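You operate a simulated robot arm through the tools that you are given. There is no shell and no other tool. Be economical: measure what you need, move in short steps, check, and stop when the job is done.

The job below is to be done with a simulated robot arm. You get a single attempt, and the scene is never put back.

JOB
Release the held reading, zero the light meter and park it at 0.5 m.
Fine: HOLD once, then ZERO with the flap shut; the flap stays shut.

Only the result counts: the job must be done as asked and must still hold three seconds after the hand-in. Knocking over, shifting, dropping, spilling or breaking anything else fails it.

ROBOT AND FRAMES
A 7-joint arm with a three-finger gripper, on a carriage that runs on a rail from [0, 723] to [0, -1757] (x, y) and turns from -475 to -143 degrees about z. Base frame: it is fixed where the carriage stands at the start and does not move with it; the origin is on the floor, on the carriage's upright axis, x ahead of it, y to its left, z up; the surface under the hand at the start is at about z = 780. Readings come in mm, degrees, newtons and seconds.
With the tool pointing down near the work surface it reaches from about 200 to 720 mm from the robot's upright axis, wherever it stands. Its first joint turns from -115.0 to 115.0 degrees. Places, roughly: black light meter [600, 100, 900]; flap of the light meter [600, 200, 1000]; hold button [600, 100, 900]; zero button [600, 100, 900]. Payload 2.69 kg.
The TCP is the grasp point between the finger pads, 30 mm short of the fingertips. In the tool frame z runs along the fingers and y along their closing line. Largest opening 128 mm; the body of the gripper starts 117 mm behind the TCP.
Orientation is that of the tool frame in the base frame, as [roll, pitch, yaw] about the fixed x, y, z axes, in that order (R = Rz(yaw) Ry(pitch) Rx(roll)). With the fingers straight down and closing along the base's y, the tool's x points along the base's -x, its y along +y and its z along -z.

CONTROLS
- The arm moves only by the tool drive_tool. Its arguments are lists of equal length, an entry for each row: "slide": the shift along the tool's x, y, z in units of 50 mm (1.0 is 50 mm), a list of three; "turn": the turn, a rotation vector about the tool's x, y, z in units of 8 degrees (1.0 is 8 degrees), a list of three; "gripper": the closure, from 0 (fully open) to 1 (shut). In form: {"slide": [[dx, dy, dz], ...], "turn": [[wx, wy, wz], ...], "gripper": [gripper, ...]}. A call has 1 to 12 rows; each row shifts and turns the commanded pose from where the row before left it, along the tool's axes as they then stand. A call with a number of a shift or a turn outside -1 to 1 is refused whole. Rows are played at 5 a second. More than 50 mm and 8.6 degrees between two rows, or a gripper value outside its range, and nothing of the call is played. Where a pose cannot be reached the arm comes as near as it can. A force on the tool above 40 N (or 10 N above the force at the start of the call, whichever is more), or a blocked arm, ends the call early, and 0.2 s more pass. Each finger halts on what it meets, pressing with about 21 N; the grip force reading is that of the motor and also rises with nothing between the fingers. The clock runs only during rows and for 0.2 s after the last one: add rows that do not move to give the fingers time. The reply holds the time, the measured pose of the TCP, the force on the tool along the base axes, the opening and the grip force, in the units named above and with some noise, with the torque about the TCP (base axes, N m) and any sound that the robot's microphone picked up, and new pictures: "views" is both (left out), scene, wrist or none.
- Cameras (640 x 400 px; columns grow to the right, rows downward): "scene" is now at [7.8, 176.9, 1699.3]; the picture's right is [0.11, -0.99, 0.00], its down [-0.85, -0.09, -0.51] and it looks along [0.51, 0.06, -0.86] (base axes); focal length 276 px, centre (320, 200). "wrist" rides on the gripper at [58, 54, -131] in the tool frame; the picture's right is [-0.68, 0.74, 0.00], its down [-0.62, -0.57, -0.55] and it looks along [-0.40, -0.37, 0.84] (tool axes); focal length 234 px, centre (320, 200). There is no depth. A picture from a camera that has moved, and an enlarged one, comes with that camera's place and axes in the base frame and with its lens.
- raise_lower(by): slides the trunk up (or, below 0, down) by that many mm; the arm and the scene camera ride with it, the base frame stays. It gives what a move gives, with no picture.
- drive_base(legs): drives the robot by 1 to 6 legs, each [ahead, left, turn to the left] in mm, mm and degrees, along the robot's own axes; the way and the turn of a leg run together, so that a leg with both is an arc; at most 1500 mm and 180 degrees a leg. The arm and the cameras ride along, it lands a little off, and it stops where it bumps. It keeps to its track: a leg is cut to what the track allows. It gives what a move gives, and a new picture of the scene camera.
- turn_head(pan, tilt): turns the head with the scene camera to pan (to the left, within 155 degrees either way) and tilt (down, from -29 to 69), counted from straight ahead of the robot. It gives what a move gives, and a new picture of the scene camera.
- enlarge(camera, box): a new picture of the part [left, top, right, bottom] of that camera's present view, enlarged. No time passes.
- close_job(): hands the job in; it is judged then, once.

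Go step by step. Nothing tells you exact positions but the pictures and the camera data: compare them with the known pose of the tool, close in by small moves and look again before you grip or let go. The budget is 120 turns and 260 pictures, counting those below and the enlarged ones. Unless the task says otherwise, let go and move clear before handing in, and close with one line.

The tools are called by a JSON object that holds its "op" and its "data". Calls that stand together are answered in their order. drive_tool: Moves the arm, as the interface text tells. Its arguments: {"type":"object","properties":{"slide":{"type":"array","items":{"type":"array","items":{"type":"number"}}},"turn":{"type":"array","items":{"type":"array","items":{"type":"number"}}},"gripper":{"type":"array","items":{"type":"number"}},"views":{"type":"string","enum":["both","scene","wrist","none"]}},"required":["slide","turn","gripper"]} The other tools are called the same way: raise_lower (by) slides the trunk up or down; drive_base (legs) drives the base; turn_head (pan, tilt) turns the head that bears the scene camera; enlarge (camera, box) takes an enlarged picture of a part of a camera's view; close_job () hands the job in.

At the start:

```text
clock: 0.0
tool_pos: [323.9, 237.7, 1268.1]
tool_rot: [-180.0, 0.1, 179.8]
wrist_force: [-0.2, 0.0, -0.1]
wrist_torque: [0.0, 0.02, 0.01]
gripper_width: 128.1
finger_force: 0.0
trunk travel left (down, up): [-875.0, 115.0]
robot x, y, heading: [1.1, -6.0, 0.1]
head pan, tilt: [6.2, 59.1]
```

scene: 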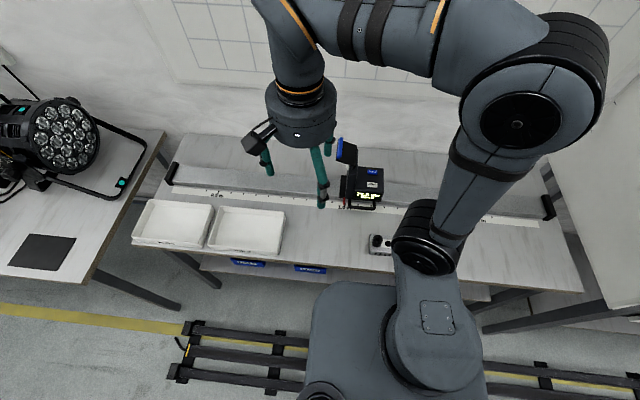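
wrist: 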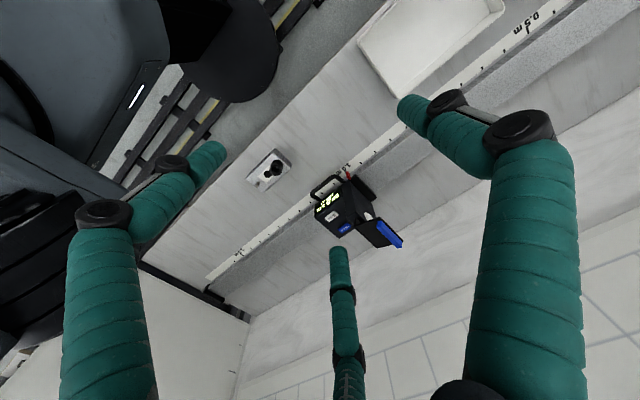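

I see the light meter on a rail with a scale, with a blue flap, buttons and a display. I'll enlarge both views to understand the layout.

{"op": "enlarge", "data": {"camera": "scene", "box": [300, 120, 420, 260]}}

{"op": "enlarge", "data": {"camera": "wrist", "box": [230, 130, 430, 270]}}

{"op": "enlarge", "data": {"camera": "scene", "box": [140, 130, 600, 300]}}

```text
2.86 times, centred on (360, 190) of scene
camera zoom: at [7.8, 176.9, 1699.3], right [0.11, -0.99, 0.0], down [-0.85, -0.09, -0.51], along [0.51, 0.06, -0.86], focal length 788 px, centre (206, 229)
```

zoom: 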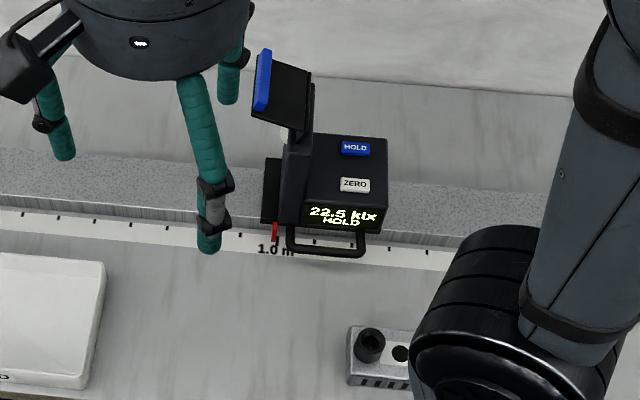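

```text
2.86 times, centred on (330, 200) of wrist
camera zoom: at [266.3, 290.6, 1397.8], right [0.68, 0.74, 0.0], down [0.62, -0.57, 0.55], along [0.4, -0.37, -0.84], focal length 669 px, centre (291, 200)
```

zoom: 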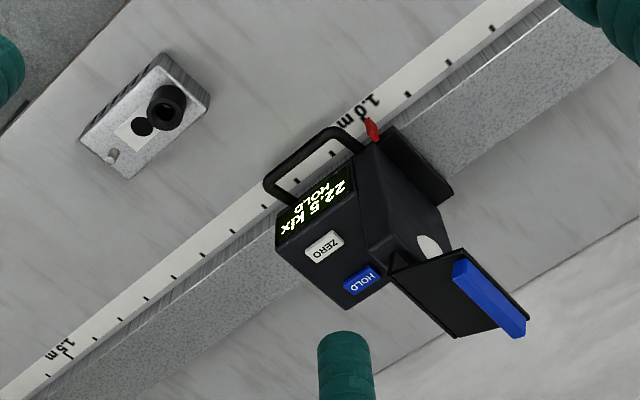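

```text
1.39 times, centred on (370, 215) of scene
camera zoom: at [7.8, 176.9, 1699.3], right [0.11, -0.99, 0.0], down [-0.85, -0.09, -0.51], along [0.51, 0.06, -0.86], focal length 384 px, centre (250, 179)
```

zoom: 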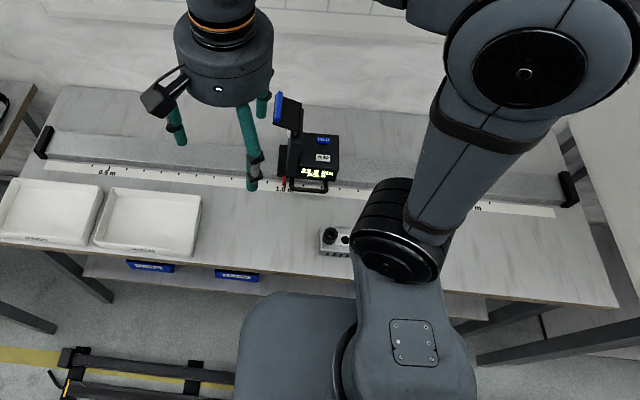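

The buttons are at roughly HOLD [622,55,897] and ZERO [570,54,889], with the flap's blue handle near [595,180,1041]. I'll zoom in further on the flap and hinge.

{"op": "enlarge", "data": {"camera": "scene", "box": [328, 130, 392, 215]}}

{"op": "enlarge", "data": {"camera": "wrist", "box": [300, 165, 410, 255]}}

```text
4.71 times, centred on (360, 172) of scene
camera zoom: at [7.8, 176.9, 1699.3], right [0.11, -0.99, 0.0], down [-0.85, -0.09, -0.51], along [0.51, 0.06, -0.86], focal length 1297 px, centre (132, 329)
```

zoom: 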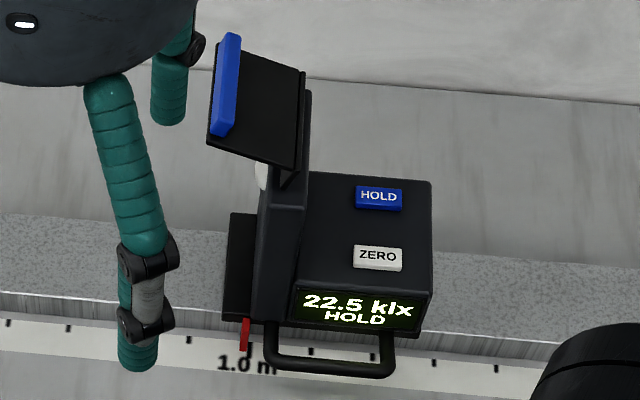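

```text
4.44 times, centred on (355, 210) of wrist
camera zoom: at [266.3, 290.6, 1397.8], right [0.68, 0.74, 0.0], down [0.62, -0.57, 0.55], along [0.4, -0.37, -0.84], focal length 1041 px, centre (164, 156)
```

zoom: 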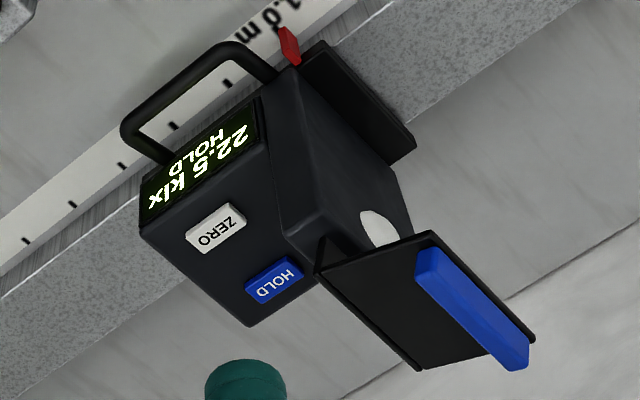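

The flap is hinged along x at the top of the sensor column, near [600,126,1005], and stands open towards +y. I'll turn the tool to yaw -90 and close the fingers, which keeps the camera clear of the flap.

{"op": "drive_tool", "data": {"slide": [[0, 0, 0], [0, 0, 0], [0, 0, 0], [0, 0, 0], [0, 0, 0], [0, 0, 0], [0, 0, 0], [0, 0, 0], [0, 0, 0], [0, 0, 0], [0, 0, 0], [0, 0, 0]], "turn": [[0, 0, -1], [0, 0, -1], [0, 0, -1], [0, 0, -1], [0, 0, -1], [0, 0, -1], [0, 0, -1], [0, 0, -1], [0, 0, -1], [0, 0, -1], [0, 0, -1], [0, 0, -0.25]], "gripper": [1, 1, 1, 1, 1, 1, 1, 1, 1, 1, 1, 1]}}

```text
clock: 2.6
tool_pos: [322.1, 238.6, 1268.4]
tool_rot: [-180.0, 0.0, -89.9]
wrist_force: [0.9, 0.0, 0.0]
wrist_torque: [0.02, 0.0, 0.03]
gripper_width: 2.1
finger_force: 21.2
trunk travel left (down, up): [-875.0, 115.0]
robot x, y, heading: [0.7, -0.7, -0.1]
head pan, tilt: [6.2, 59.1]
camera scene: at [7.8, 176.9, 1699.3], right [0.11, -0.99, 0.0], down [-0.85, -0.09, -0.51], along [0.51, 0.06, -0.86], focal length 276 px, centre (320, 200)
camera wrist: at [270.7, 178.8, 1397.3], right [-0.74, 0.68, 0.0], down [0.56, 0.62, 0.55], along [0.37, 0.4, -0.84], focal length 234 px, centre (320, 200)
```

scene: 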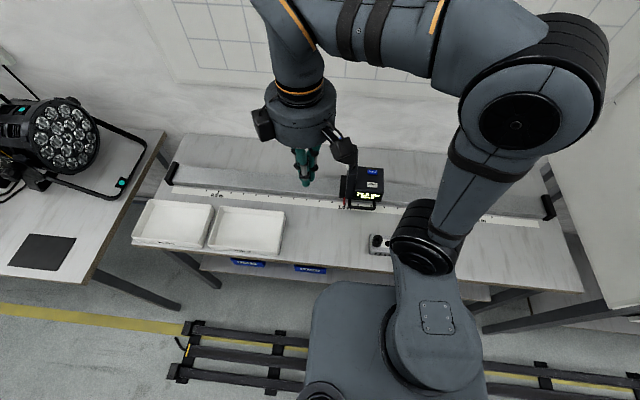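
wrist: 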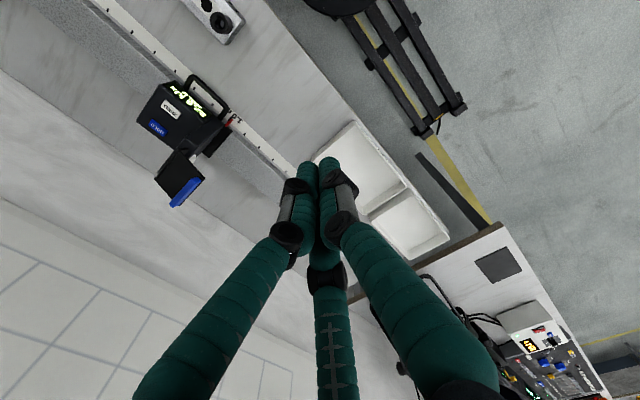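

The gripper looks like it has three fingers. I'll zoom in on the closed fingertips before relying on their shape.

{"op": "enlarge", "data": {"camera": "wrist", "box": [240, 140, 400, 280]}}

{"op": "enlarge", "data": {"camera": "scene", "box": [240, 70, 380, 215]}}

```text
2.86 times, centred on (320, 210) of wrist
camera zoom: at [270.7, 178.8, 1397.3], right [-0.74, 0.68, 0.0], down [0.56, 0.62, 0.55], along [0.37, 0.4, -0.84], focal length 669 px, centre (320, 171)
```

zoom: 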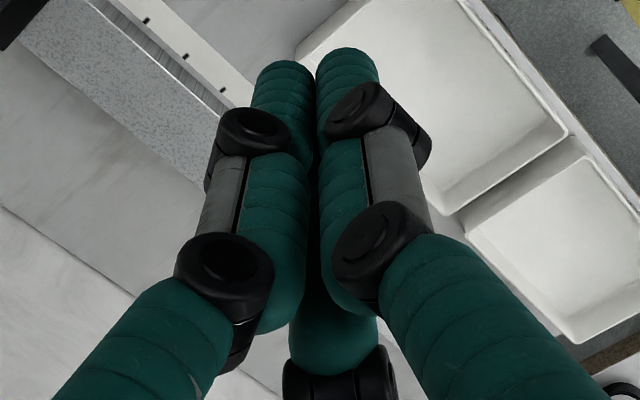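

```text
2.76 times, centred on (310, 142) of scene
camera zoom: at [7.8, 176.9, 1699.3], right [0.11, -0.99, 0.0], down [-0.85, -0.09, -0.51], along [0.51, 0.06, -0.86], focal length 760 px, centre (348, 359)
```

zoom: 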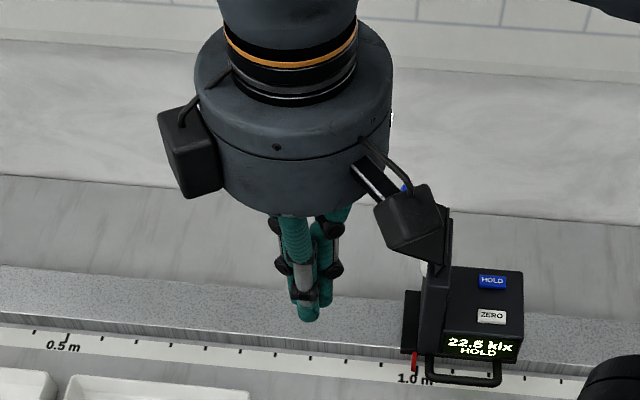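

Closing the flap first gives the hand more room over the buttons. I'll move the closed fingers above the flap's outer end.

{"op": "drive_tool", "data": {"slide": [[0.14, -0.794, 0.451], [0.14, -0.794, 0.451], [0.14, -0.794, 0.451], [0.14, -0.794, 0.451], [0.14, -0.794, 0.451], [0.14, -0.794, 0.451], [0.14, -0.794, 0.451], [0, 0, 0]], "turn": [[0, 0, 0], [0, 0, 0], [0, 0, 0], [0, 0, 0], [0, 0, 0], [0, 0, 0], [0, 0, 0], [0, 0, 0]], "gripper": [1, 1, 1, 1, 1, 1, 1, 1]}}

```text
clock: 4.4
tool_pos: [600.9, 188.5, 1108.8]
tool_rot: [180.0, 0.1, -90.2]
wrist_force: [-0.9, -0.1, -0.4]
wrist_torque: [-0.02, -0.02, -0.01]
gripper_width: 2.2
finger_force: 21.0
trunk travel left (down, up): [-875.0, 115.0]
robot x, y, heading: [-2.7, 1.5, 0.4]
head pan, tilt: [6.2, 59.1]
camera scene: at [5.9, 176.7, 1699.3], right [0.11, -0.99, 0.0], down [-0.85, -0.09, -0.52], along [0.51, 0.06, -0.86], focal length 276 px, centre (320, 200)
camera wrist: at [548.2, 129.0, 1238.3], right [-0.74, 0.68, 0.0], down [0.57, 0.61, 0.55], along [0.37, 0.4, -0.84], focal length 234 px, centre (320, 200)
```

scene: 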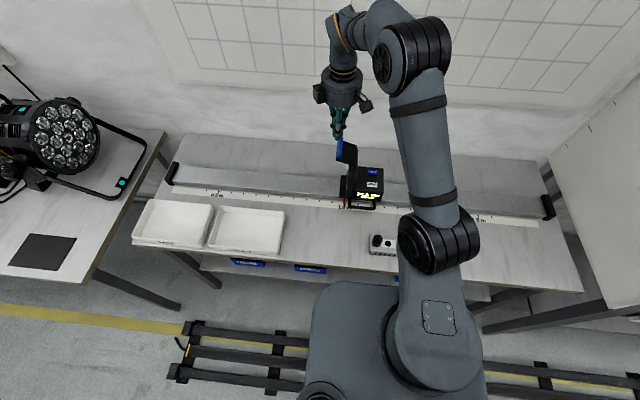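
wrist: 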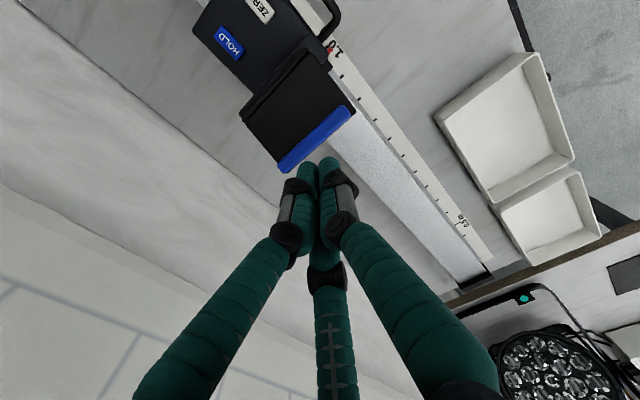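

The flap's location is confirmed, with the hinge near y≈120 and the blue end near y≈175, z≈1041. I'll move in slightly and press the flap down gently.

{"op": "drive_tool", "data": {"slide": [[0.4, 0, 0], [0, 0, 0.4], [0, 0, 0.3], [0, 0, 0.3], [0, 0, 0.3], [0, 0, 0.3], [0, 0, 0.3], [0, 0, 0]], "turn": [[0, 0, 0], [0, 0, 0], [0, 0, 0], [0, 0, 0], [0, 0, 0], [0, 0, 0], [0, 0, 0], [0, 0, 0]], "gripper": [1, 1, 1, 1, 1, 1, 1, 1]}}

```text
clock: 6.2
tool_pos: [600.7, 168.8, 1015.0]
tool_rot: [-179.9, 0.2, -90.0]
wrist_force: [-0.6, 0.1, -0.1]
wrist_torque: [-0.02, 0.01, 0.0]
gripper_width: 2.3
finger_force: 21.1
trunk travel left (down, up): [-875.0, 115.0]
robot x, y, heading: [0.8, -2.6, -0.2]
head pan, tilt: [6.2, 59.1]
camera scene: at [7.5, 176.9, 1699.3], right [0.11, -0.99, 0.0], down [-0.85, -0.09, -0.51], along [0.51, 0.06, -0.86], focal length 276 px, centre (320, 200)
camera wrist: at [548.9, 109.5, 1144.6], right [-0.74, 0.68, 0.0], down [0.57, 0.61, 0.55], along [0.37, 0.4, -0.84], focal length 234 px, centre (320, 200)
```

scene: 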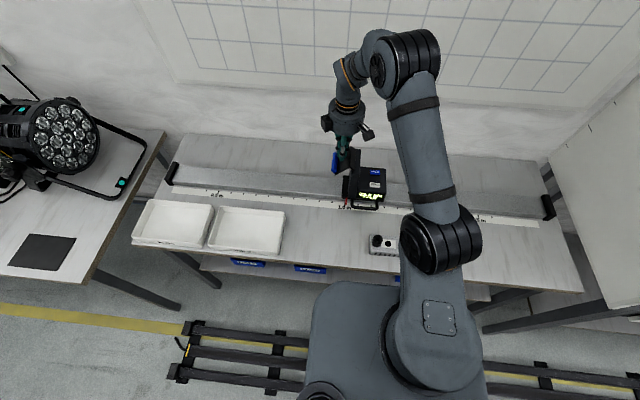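
wrist: 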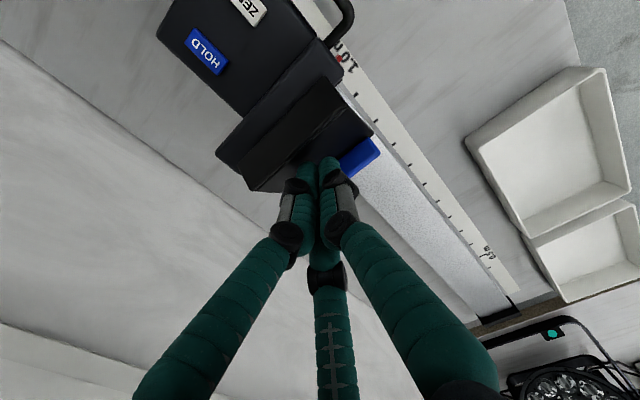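

The flap is turning with almost no force. I'll continue down.

{"op": "drive_tool", "data": {"slide": [[0, 0, 0.25], [0, 0, 0.25], [0, 0, 0.2], [0, 0, 0]], "turn": [[0, 0, 0], [0, 0, 0], [0, 0, 0], [0, 0, 0]], "gripper": [1, 1, 1, 1]}}

{"op": "enlarge", "data": {"camera": "scene", "box": [300, 120, 400, 220]}}

```text
clock: 7.2
tool_pos: [600.9, 167.0, 979.7]
tool_rot: [180.0, 0.0, -90.2]
wrist_force: [-0.3, -0.3, -0.7]
wrist_torque: [0.01, 0.02, -0.01]
gripper_width: 2.2
finger_force: 21.2
trunk travel left (down, up): [-875.0, 115.0]
robot x, y, heading: [0.5, 0.6, 0.2]
head pan, tilt: [6.2, 59.1]
camera scene: at [7.6, 176.8, 1699.3], right [0.11, -0.99, 0.0], down [-0.85, -0.09, -0.51], along [0.51, 0.06, -0.86], focal length 276 px, centre (320, 200)
camera wrist: at [548.9, 109.1, 1109.4], right [-0.74, 0.68, 0.0], down [0.57, 0.61, 0.55], along [0.37, 0.4, -0.84], focal length 234 px, centre (320, 200)
```

scene: 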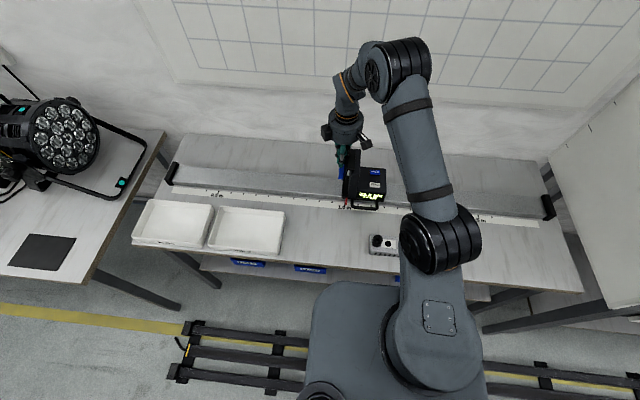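
wrist: 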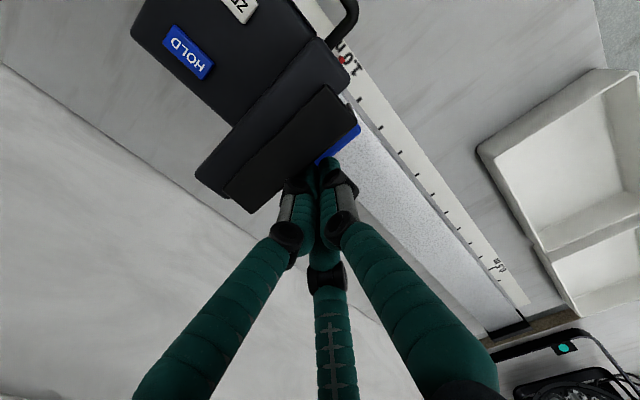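

```text
4.00 times, centred on (350, 170) of scene
camera zoom: at [7.6, 176.8, 1699.3], right [0.11, -0.99, 0.0], down [-0.85, -0.09, -0.51], along [0.51, 0.06, -0.86], focal length 1103 px, centre (200, 320)
```

zoom: 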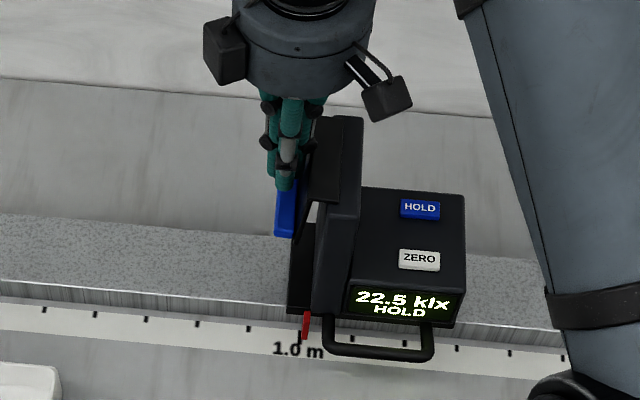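

The flap is about 55° down with the tip resting against its outer face. Now I'll push toward -y in small steps.

{"op": "drive_tool", "data": {"slide": [[0.1, 0, 0], [0.1, 0, 0], [0.1, 0, 0], [0.1, 0, 0], [0, 0, 0]], "turn": [[0, 0, 0], [0, 0, 0], [0, 0, 0], [0, 0, 0], [0, 0, 0]], "gripper": [1, 1, 1, 1, 1]}}

{"op": "enlarge", "data": {"camera": "scene", "box": [300, 120, 400, 220]}}

```text
clock: 8.4
tool_pos: [600.8, 149.2, 980.3]
tool_rot: [-179.9, 0.0, -90.1]
wrist_force: [-0.3, 1.5, -0.1]
wrist_torque: [0.0, -0.01, 0.04]
gripper_width: 2.2
finger_force: 20.8
trunk travel left (down, up): [-875.0, 115.0]
robot x, y, heading: [2.0, 3.2, 0.2]
head pan, tilt: [6.2, 59.1]
camera scene: at [7.8, 177.3, 1699.3], right [0.11, -0.99, 0.0], down [-0.85, -0.09, -0.51], along [0.51, 0.06, -0.86], focal length 276 px, centre (320, 200)
camera wrist: at [549.0, 89.3, 1109.8], right [-0.74, 0.68, 0.0], down [0.57, 0.61, 0.55], along [0.37, 0.4, -0.84], focal length 234 px, centre (320, 200)
```

scene: 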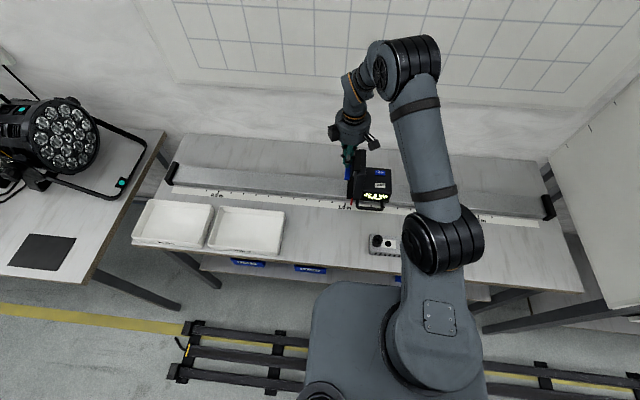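
wrist: 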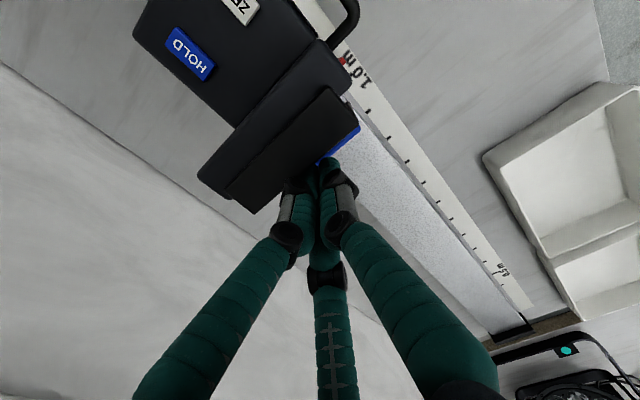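

```text
4.00 times, centred on (350, 170) of scene
camera zoom: at [7.8, 177.3, 1699.3], right [0.11, -0.99, 0.0], down [-0.85, -0.09, -0.51], along [0.51, 0.06, -0.86], focal length 1103 px, centre (200, 320)
```

zoom: 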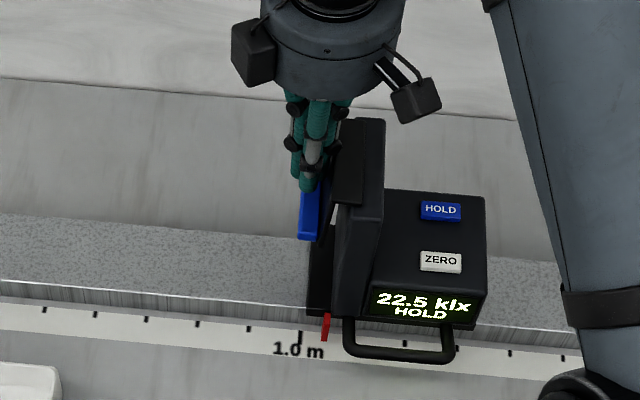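

The meter slides on its rail more easily than the flap turns, so sideways pushing doesn't help. I'll go on pressing downward on the handle instead.

{"op": "drive_tool", "data": {"slide": [[0, 0, 0.15], [0, 0, 0.15], [0, 0, 0.1], [0, 0, 0]], "turn": [[0, 0, 0], [0, 0, 0], [0, 0, 0], [0, 0, 0]], "gripper": [1, 1, 1, 1]}}

{"op": "enlarge", "data": {"camera": "scene", "box": [300, 120, 400, 220]}}

{"op": "enlarge", "data": {"camera": "wrist", "box": [180, 40, 420, 240]}}

```text
clock: 9.4
tool_pos: [601.0, 147.9, 960.7]
tool_rot: [-179.9, 0.1, -90.1]
wrist_force: [-0.1, 0.2, 0.6]
wrist_torque: [0.01, 0.02, -0.03]
gripper_width: 2.4
finger_force: 21.3
trunk travel left (down, up): [-875.0, 115.0]
robot x, y, heading: [-2.9, 3.2, -0.0]
head pan, tilt: [6.2, 59.1]
camera scene: at [7.8, 176.8, 1699.3], right [0.11, -0.99, 0.0], down [-0.85, -0.09, -0.51], along [0.51, 0.06, -0.86], focal length 276 px, centre (320, 200)
camera wrist: at [549.1, 89.4, 1089.4], right [-0.74, 0.68, 0.0], down [0.57, 0.61, 0.55], along [0.37, 0.4, -0.84], focal length 234 px, centre (320, 200)
```

scene: 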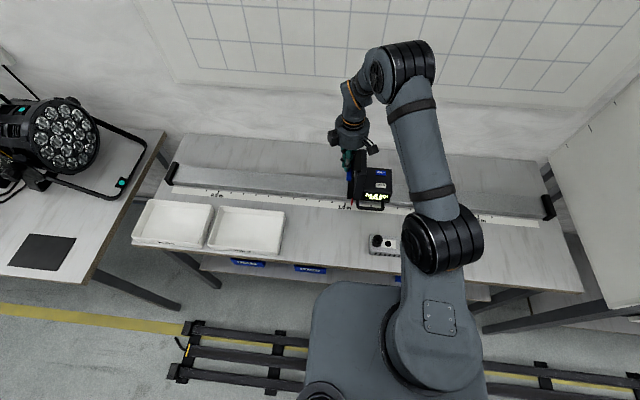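
wrist: 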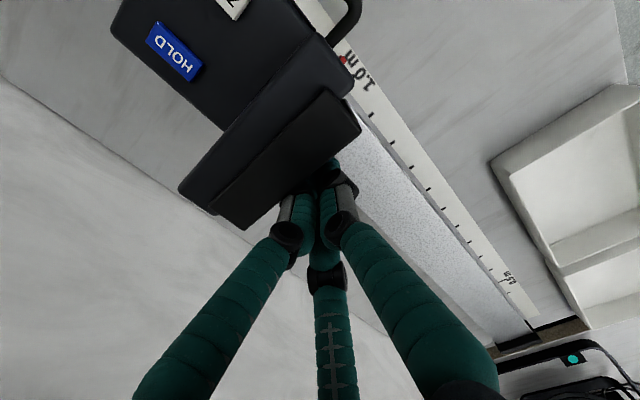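

```text
4.00 times, centred on (350, 170) of scene
camera zoom: at [7.8, 176.8, 1699.3], right [0.11, -0.99, 0.0], down [-0.85, -0.09, -0.51], along [0.51, 0.06, -0.86], focal length 1103 px, centre (200, 320)
```

zoom: 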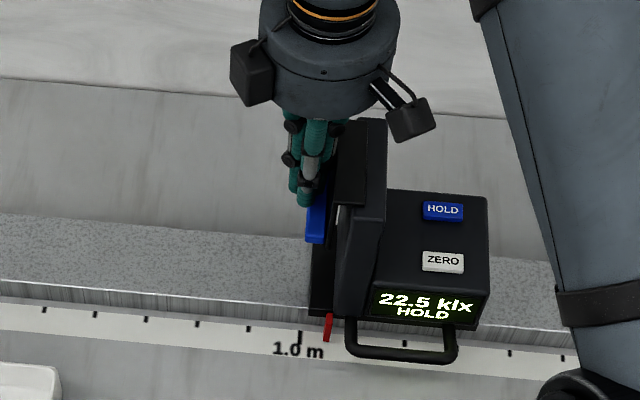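

```text
2.00 times, centred on (300, 140) of wrist
camera zoom: at [549.1, 89.4, 1089.4], right [-0.74, 0.68, 0.0], down [0.57, 0.61, 0.55], along [0.37, 0.4, -0.84], focal length 468 px, centre (360, 320)
```

zoom: 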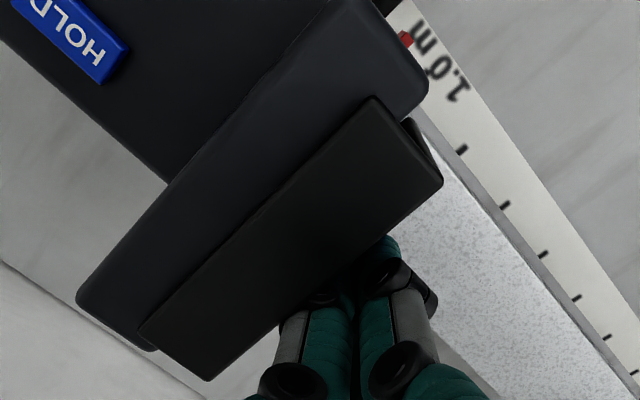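

The flap is still closing, so I'll press down a bit more.

{"op": "drive_tool", "data": {"slide": [[0, 0, 0.1], [0, 0, 0.1], [0, 0, 0.1], [0, 0, 0.1], [0, 0, 0]], "turn": [[0, 0, 0], [0, 0, 0], [0, 0, 0], [0, 0, 0], [0, 0, 0]], "gripper": [1, 1, 1, 1, 1], "views": "none"}}

{"op": "enlarge", "data": {"camera": "scene", "box": [300, 120, 400, 220]}}

{"op": "enlarge", "data": {"camera": "wrist", "box": [180, 40, 420, 240]}}

```text
clock: 10.2
tool_pos: [600.8, 148.0, 953.2]
tool_rot: [-179.4, 0.2, -90.1]
wrist_force: [-7.9, -2.1, 26.6]
wrist_torque: [-0.54, 0.6, 0.02]
gripper_width: 5.9
finger_force: 31.6
trunk travel left (down, up): [-875.0, 115.0]
robot x, y, heading: [-1.7, -0.2, -0.1]
head pan, tilt: [6.2, 59.1]
stopped in row 3: the force on the tool passed its limit at 46 N (the readings are from after the stop); the commanded pose is now the measured one
```

```text
4.00 times, centred on (350, 170) of scene
camera zoom: at [2.5, 175.8, 1699.8], right [0.11, -0.99, 0.0], down [-0.85, -0.09, -0.52], along [0.51, 0.06, -0.86], focal length 1103 px, centre (200, 320)
```

zoom: 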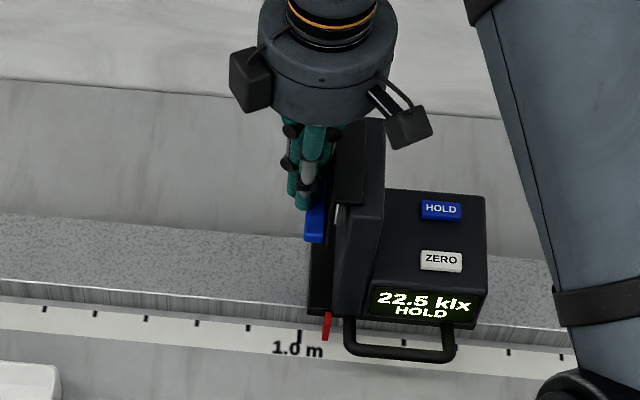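

```text
2.00 times, centred on (300, 140) of wrist
camera zoom: at [547.2, 89.3, 1082.6], right [-0.74, 0.68, 0.0], down [0.56, 0.61, 0.56], along [0.38, 0.41, -0.83], focal length 468 px, centre (360, 320)
```

zoom: 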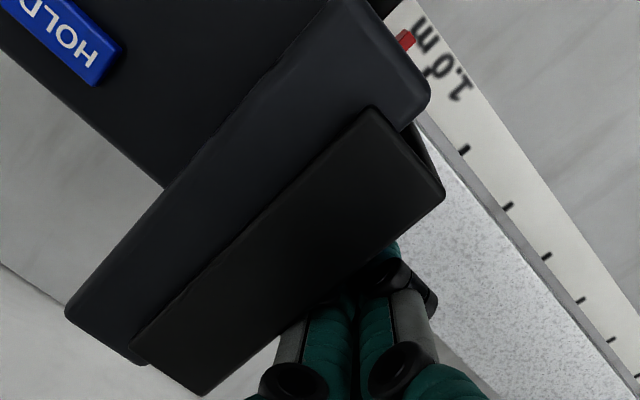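

Pressing down has now wedged the tip in the corner between flap and handle. A better way is to straddle the column, fingers closing along y, and squeeze the flap shut. I'll back off, rise, turn back to yaw 180 and open.

{"op": "drive_tool", "data": {"slide": [[0, 0, -0.2], [-0.4, 0, -0.1], [-0.6, 0, -0.2], [-0.4, 0, -0.8], [0, 0, -0.9], [0, 0, -0.9], [0, 0, -0.6]], "turn": [[0, 0, 0], [0, 0, 0], [0, 0, 0], [0, 0, 0], [0, 0, 0], [0, 0, 0], [0, 0, 0]], "gripper": [1, 1, 1, 1, 1, 1, 1], "views": "none"}}

{"op": "drive_tool", "data": {"slide": [[0, 0, 0], [0, 0, 0], [0, 0, 0], [0, 0, 0], [0, 0, 0], [0, 0, 0], [0, 0, 0], [0, 0, 0], [0, 0, 0], [0, 0, 0], [0, 0, 0], [0, 0, 0]], "turn": [[0, 0, 1], [0, 0, 1], [0, 0, 1], [0, 0, 1], [0, 0, 1], [0, 0, 1], [0, 0, 1], [0, 0, 1], [0, 0, 1], [0, 0, 1], [0, 0, 1], [0, 0, 0.25]], "gripper": [0, 0, 0, 0, 0, 0, 0, 0, 0, 0, 0, 0]}}

{"op": "enlarge", "data": {"camera": "scene", "box": [300, 120, 400, 220]}}

```text
clock: 11.8
tool_pos: [603.6, 218.5, 1135.6]
tool_rot: [-179.5, 0.1, -90.0]
wrist_force: [0.6, 0.0, 0.0]
wrist_torque: [0.02, -0.02, -0.01]
gripper_width: 1.9
finger_force: 31.3
trunk travel left (down, up): [-875.0, 115.0]
robot x, y, heading: [-0.2, 1.3, 0.1]
head pan, tilt: [6.2, 59.1]
```

```text
clock: 14.4
tool_pos: [603.3, 218.4, 1134.5]
tool_rot: [179.8, 0.5, 179.9]
wrist_force: [-0.1, 0.4, -0.2]
wrist_torque: [-0.02, -0.01, -0.01]
gripper_width: 128.0
finger_force: 0.0
trunk travel left (down, up): [-875.0, 115.0]
robot x, y, heading: [1.0, 1.8, 0.2]
head pan, tilt: [6.2, 59.1]
camera scene: at [7.8, 176.8, 1699.3], right [0.11, -0.99, 0.0], down [-0.85, -0.09, -0.51], along [0.51, 0.06, -0.86], focal length 276 px, centre (320, 200)
camera wrist: at [545.1, 271.3, 1264.8], right [0.68, 0.73, 0.01], down [0.61, -0.57, 0.55], along [0.41, -0.37, -0.83], focal length 234 px, centre (320, 200)
```

scene: 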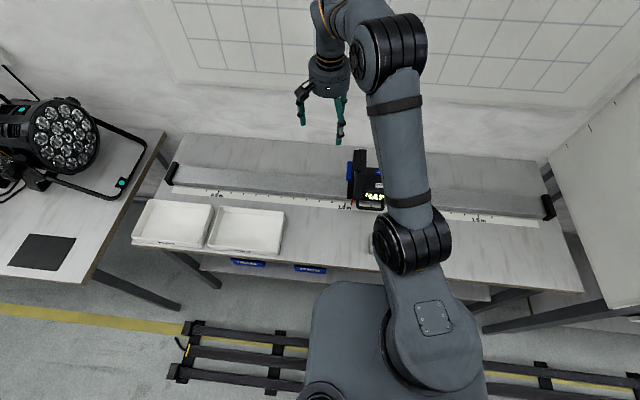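
wrist: 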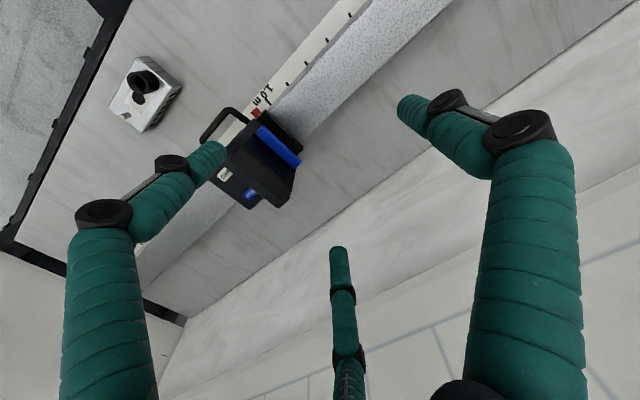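

```text
4.00 times, centred on (350, 170) of scene
camera zoom: at [7.8, 176.8, 1699.3], right [0.11, -0.99, 0.0], down [-0.85, -0.09, -0.51], along [0.51, 0.06, -0.86], focal length 1103 px, centre (200, 320)
```

zoom: 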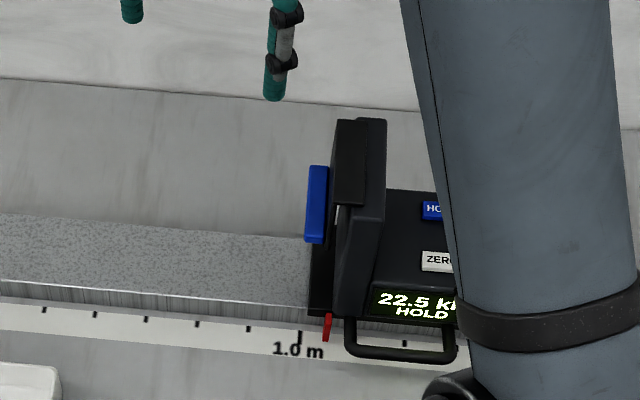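

I estimate the column now spans y≈90–130, with its hinge at about z≈985 and the handle near [605,138,912]. I'll centre the open hand at y≈112 and descend to just above the column.

{"op": "drive_tool", "data": {"slide": [[0, -0.7, 0], [0, -0.71, 0], [0, -0.71, 0], [0, 0, 0.6], [0, 0, 0.6], [0, 0, 0.6], [0, 0, 0]], "turn": [[0, 0, 0], [0, 0, 0], [0, 0, 0], [0, 0, 0], [0, 0, 0], [0, 0, 0], [0, 0, 0]], "gripper": [0, 0, 0, 0, 0, 0, 0]}}

{"op": "enlarge", "data": {"camera": "scene", "box": [300, 120, 400, 220]}}

```text
clock: 16.0
tool_pos: [604.1, 113.3, 1045.2]
tool_rot: [179.8, 0.4, -179.9]
wrist_force: [0.3, 0.2, 0.2]
wrist_torque: [0.0, 0.0, 0.0]
gripper_width: 127.9
finger_force: 0.1
trunk travel left (down, up): [-875.0, 115.0]
robot x, y, heading: [-3.3, -0.4, 0.0]
head pan, tilt: [6.2, 59.1]
camera scene: at [7.1, 176.8, 1699.3], right [0.11, -0.99, 0.0], down [-0.85, -0.09, -0.51], along [0.51, 0.06, -0.86], focal length 276 px, centre (320, 200)
camera wrist: at [545.7, 165.5, 1175.6], right [0.68, 0.74, 0.01], down [0.61, -0.57, 0.55], along [0.41, -0.37, -0.83], focal length 234 px, centre (320, 200)
```

scene: 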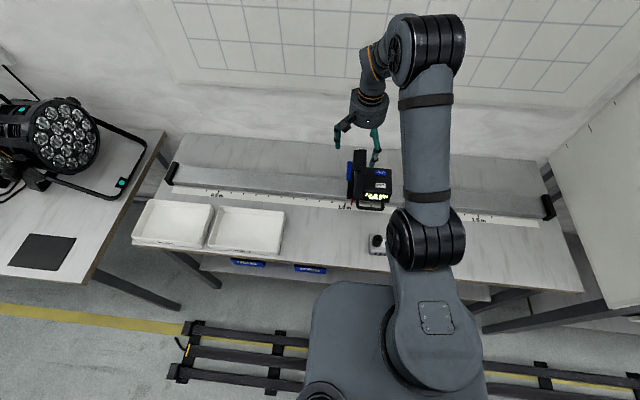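
wrist: 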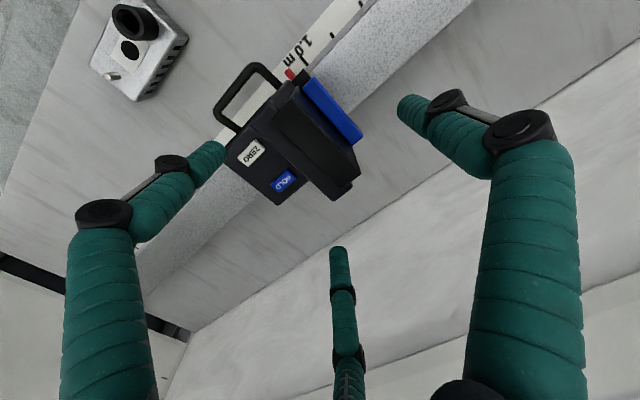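

```text
4.00 times, centred on (350, 170) of scene
camera zoom: at [7.1, 176.8, 1699.3], right [0.11, -0.99, 0.0], down [-0.85, -0.09, -0.51], along [0.51, 0.06, -0.86], focal length 1103 px, centre (200, 320)
```

zoom: 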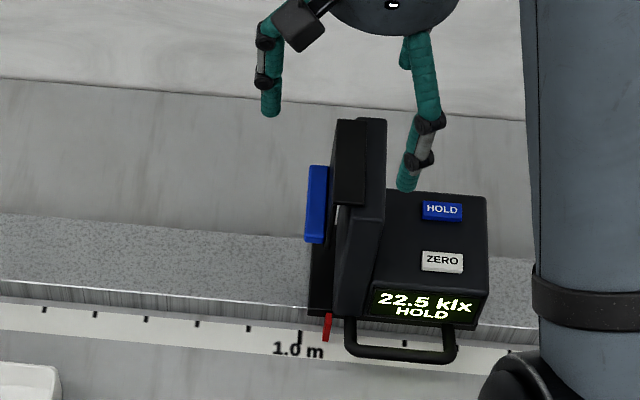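

The layout matches my estimate: the single finger is clear on the +y side and the pair is on the -y side. I'll descend to TCP z≈948.

{"op": "drive_tool", "data": {"slide": [[0, 0, 0.5], [0, 0, 0.5], [0, 0, 0.5], [0, 0, 0.3], [0, 0, 0.14], [0, 0, 0]], "turn": [[0, 0, 0], [0, 0, 0], [0, 0, 0], [0, 0, 0], [0, 0, 0], [0, 0, 0]], "gripper": [0, 0, 0, 0, 0, 0]}}

{"op": "enlarge", "data": {"camera": "scene", "box": [300, 120, 400, 220]}}

```text
clock: 17.4
tool_pos: [603.7, 113.2, 947.7]
tool_rot: [179.8, 0.5, -180.0]
wrist_force: [0.2, -0.2, 0.4]
wrist_torque: [0.0, -0.03, 0.01]
gripper_width: 127.9
finger_force: 0.0
trunk travel left (down, up): [-875.0, 115.0]
robot x, y, heading: [-1.0, 2.0, -0.0]
head pan, tilt: [6.2, 59.1]
camera scene: at [7.8, 176.9, 1699.3], right [0.11, -0.99, 0.0], down [-0.85, -0.09, -0.51], along [0.51, 0.06, -0.86], focal length 276 px, centre (320, 200)
camera wrist: at [546.7, 165.7, 1076.6], right [0.68, 0.74, 0.01], down [0.61, -0.57, 0.55], along [0.41, -0.37, -0.83], focal length 234 px, centre (320, 200)
```

scene: 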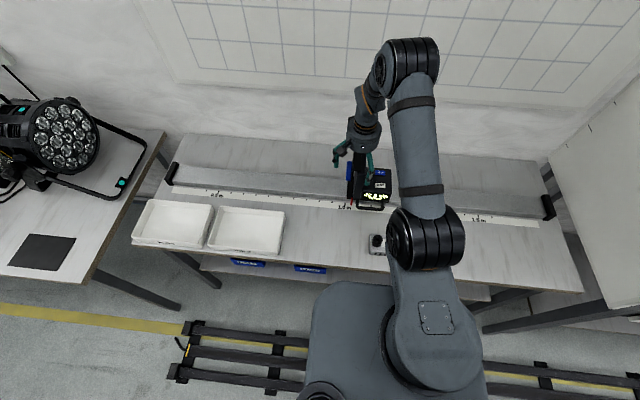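
wrist: 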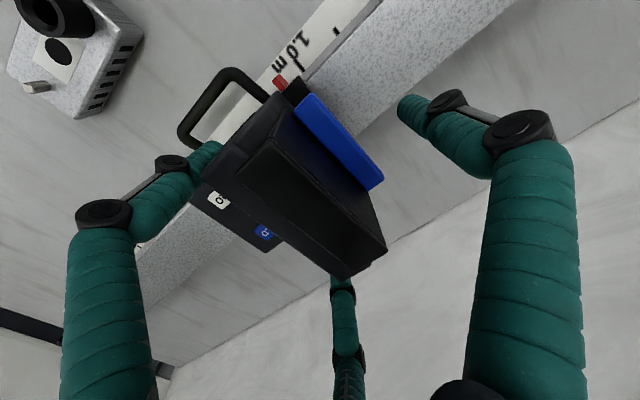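

```text
4.00 times, centred on (350, 170) of scene
camera zoom: at [7.8, 176.9, 1699.3], right [0.11, -0.99, 0.0], down [-0.85, -0.09, -0.51], along [0.51, 0.06, -0.86], focal length 1103 px, centre (200, 320)
```

zoom: 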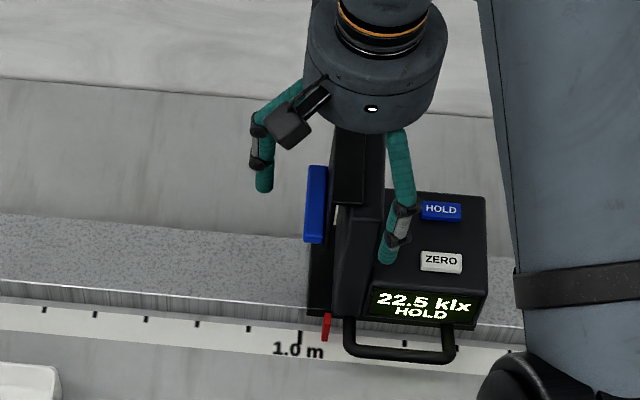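

The fingers straddle the column properly. I'll close gradually to squeeze the flap shut.

{"op": "drive_tool", "data": {"slide": [[0, 0, 0], [0, 0, 0], [0, 0, 0], [0, 0, 0], [0, 0, 0], [0, 0, 0]], "turn": [[0, 0, 0], [0, 0, 0], [0, 0, 0], [0, 0, 0], [0, 0, 0], [0, 0, 0]], "gripper": [0.2, 0.3, 0.4, 0.5, 0.5, 0.5]}}

{"op": "enlarge", "data": {"camera": "scene", "box": [300, 120, 400, 220]}}

```text
clock: 18.8
tool_pos: [603.7, 112.3, 946.6]
tool_rot: [179.7, 0.4, 180.0]
wrist_force: [-2.8, -2.5, -0.7]
wrist_torque: [-0.88, -0.04, 0.09]
gripper_width: 85.5
finger_force: 35.6
trunk travel left (down, up): [-875.0, 115.0]
robot x, y, heading: [4.0, 4.3, -0.0]
head pan, tilt: [6.2, 59.1]
camera scene: at [7.5, 176.6, 1699.3], right [0.11, -0.99, 0.0], down [-0.85, -0.09, -0.51], along [0.51, 0.06, -0.86], focal length 276 px, centre (320, 200)
camera wrist: at [546.3, 165.3, 1076.7], right [0.68, 0.74, 0.01], down [0.61, -0.57, 0.55], along [0.41, -0.37, -0.83], focal length 234 px, centre (320, 200)
```

scene: 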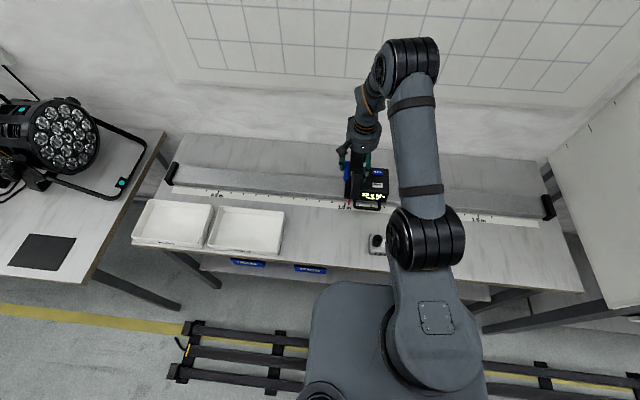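
wrist: 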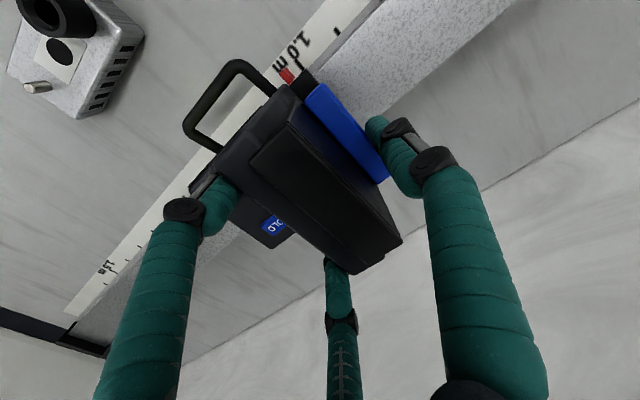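

```text
4.00 times, centred on (350, 170) of scene
camera zoom: at [7.5, 176.6, 1699.3], right [0.11, -0.99, 0.0], down [-0.85, -0.09, -0.51], along [0.51, 0.06, -0.86], focal length 1103 px, centre (200, 320)
```

zoom: 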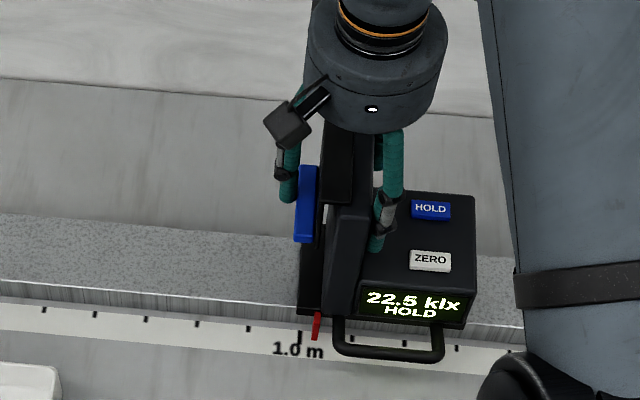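

The clamp stopped at 85 mm, so the flap may already be against a stop. I'll look closer.

{"op": "enlarge", "data": {"camera": "wrist", "box": [230, 50, 430, 290]}}

{"op": "enlarge", "data": {"camera": "scene", "box": [336, 155, 376, 215]}}

```text
1.67 times, centred on (330, 170) of wrist
camera zoom: at [546.3, 165.3, 1076.7], right [0.68, 0.74, 0.01], down [0.61, -0.57, 0.55], along [0.41, -0.37, -0.83], focal length 390 px, centre (303, 250)
```

zoom: 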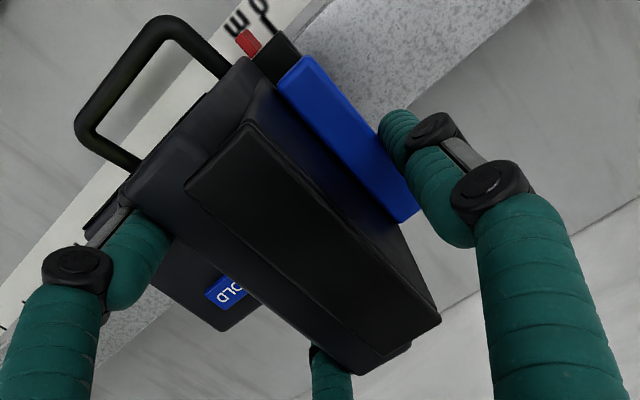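

```text
6.67 times, centred on (356, 185) of scene
camera zoom: at [7.5, 176.6, 1699.3], right [0.11, -0.99, 0.0], down [-0.85, -0.09, -0.51], along [0.51, 0.06, -0.86], focal length 1838 px, centre (80, 300)
```

zoom: 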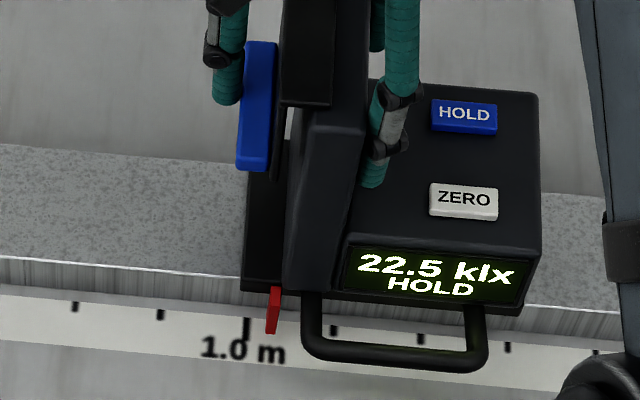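

The flap now lies nearly parallel to the column and held firm under about 35 N, so I take it as shut. I'll release, rise, close the fingers and move above HOLD at about [622.5,36.5].

{"op": "drive_tool", "data": {"slide": [[0, 0, 0], [0, 0, 0], [0, 0, 0], [0, 0, 0], [0, 0, -0.6], [0, 0, -0.8], [0, 0, -0.8], [-0.19, -0.758, 0], [-0.19, -0.758, 0], [0, 0, 0], [0, 0, 0], [0, 0, 0]], "turn": [[0, 0, 0], [0, 0, 0], [0, 0, 0], [0, 0, 0], [0, 0, 0], [0, 0, 0], [0, 0, 0], [0, 0, 0], [0, 0, 0], [0, 0, 0], [0, 0, 0], [0, 0, 0]], "gripper": [0, 0, 0, 0, 0, 0, 0, 1, 1, 1, 1, 1]}}

{"op": "enlarge", "data": {"camera": "scene", "box": [320, 120, 420, 220]}}

{"op": "enlarge", "data": {"camera": "wrist", "box": [230, 50, 430, 250]}}

```text
clock: 21.4
tool_pos: [623.8, 38.0, 1058.3]
tool_rot: [179.8, 0.5, -180.0]
wrist_force: [-0.5, 0.3, -0.6]
wrist_torque: [-0.01, 0.0, -0.02]
gripper_width: 40.8
finger_force: 0.7
trunk travel left (down, up): [-875.0, 115.0]
robot x, y, heading: [3.2, -1.0, 0.0]
head pan, tilt: [6.2, 59.1]
camera scene: at [7.7, 177.2, 1699.3], right [0.11, -0.99, 0.0], down [-0.85, -0.09, -0.51], along [0.51, 0.06, -0.86], focal length 276 px, centre (320, 200)
camera wrist: at [566.0, 90.8, 1188.7], right [0.68, 0.74, 0.01], down [0.61, -0.57, 0.55], along [0.41, -0.37, -0.83], focal length 234 px, centre (320, 200)
```

scene: 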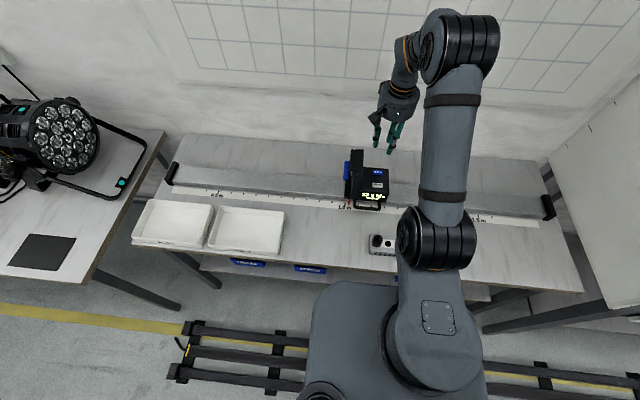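
wrist: 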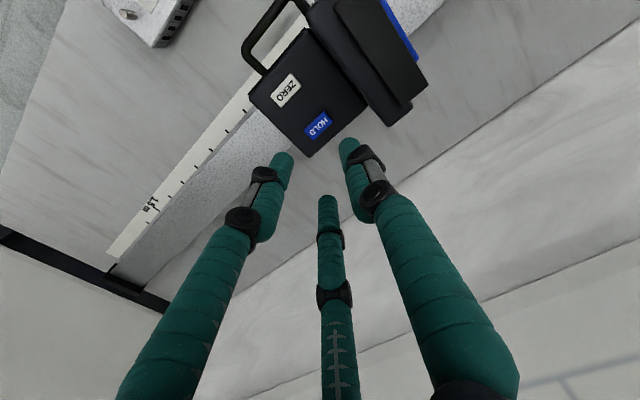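

```text
4.00 times, centred on (370, 170) of scene
camera zoom: at [7.7, 177.2, 1699.3], right [0.11, -0.99, 0.0], down [-0.85, -0.09, -0.51], along [0.51, 0.06, -0.86], focal length 1103 px, centre (120, 320)
```

zoom: 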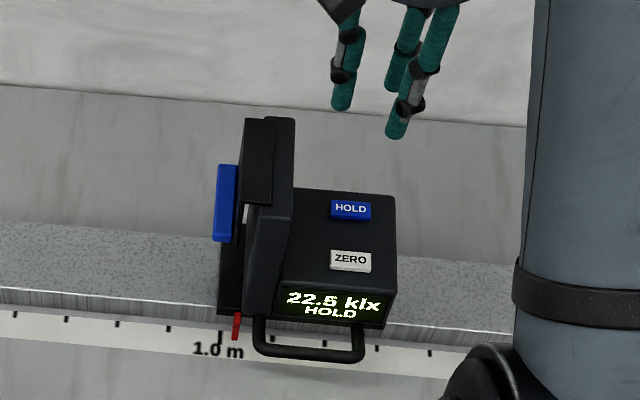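

```text
2.00 times, centred on (330, 150) of wrist
camera zoom: at [566.0, 90.8, 1188.7], right [0.68, 0.74, 0.01], down [0.61, -0.57, 0.55], along [0.41, -0.37, -0.83], focal length 468 px, centre (300, 300)
```

zoom: 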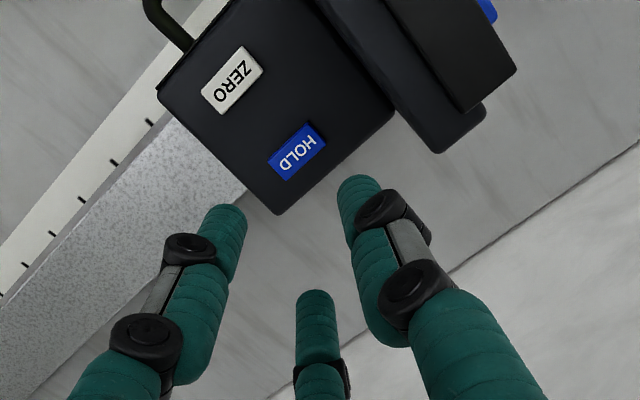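

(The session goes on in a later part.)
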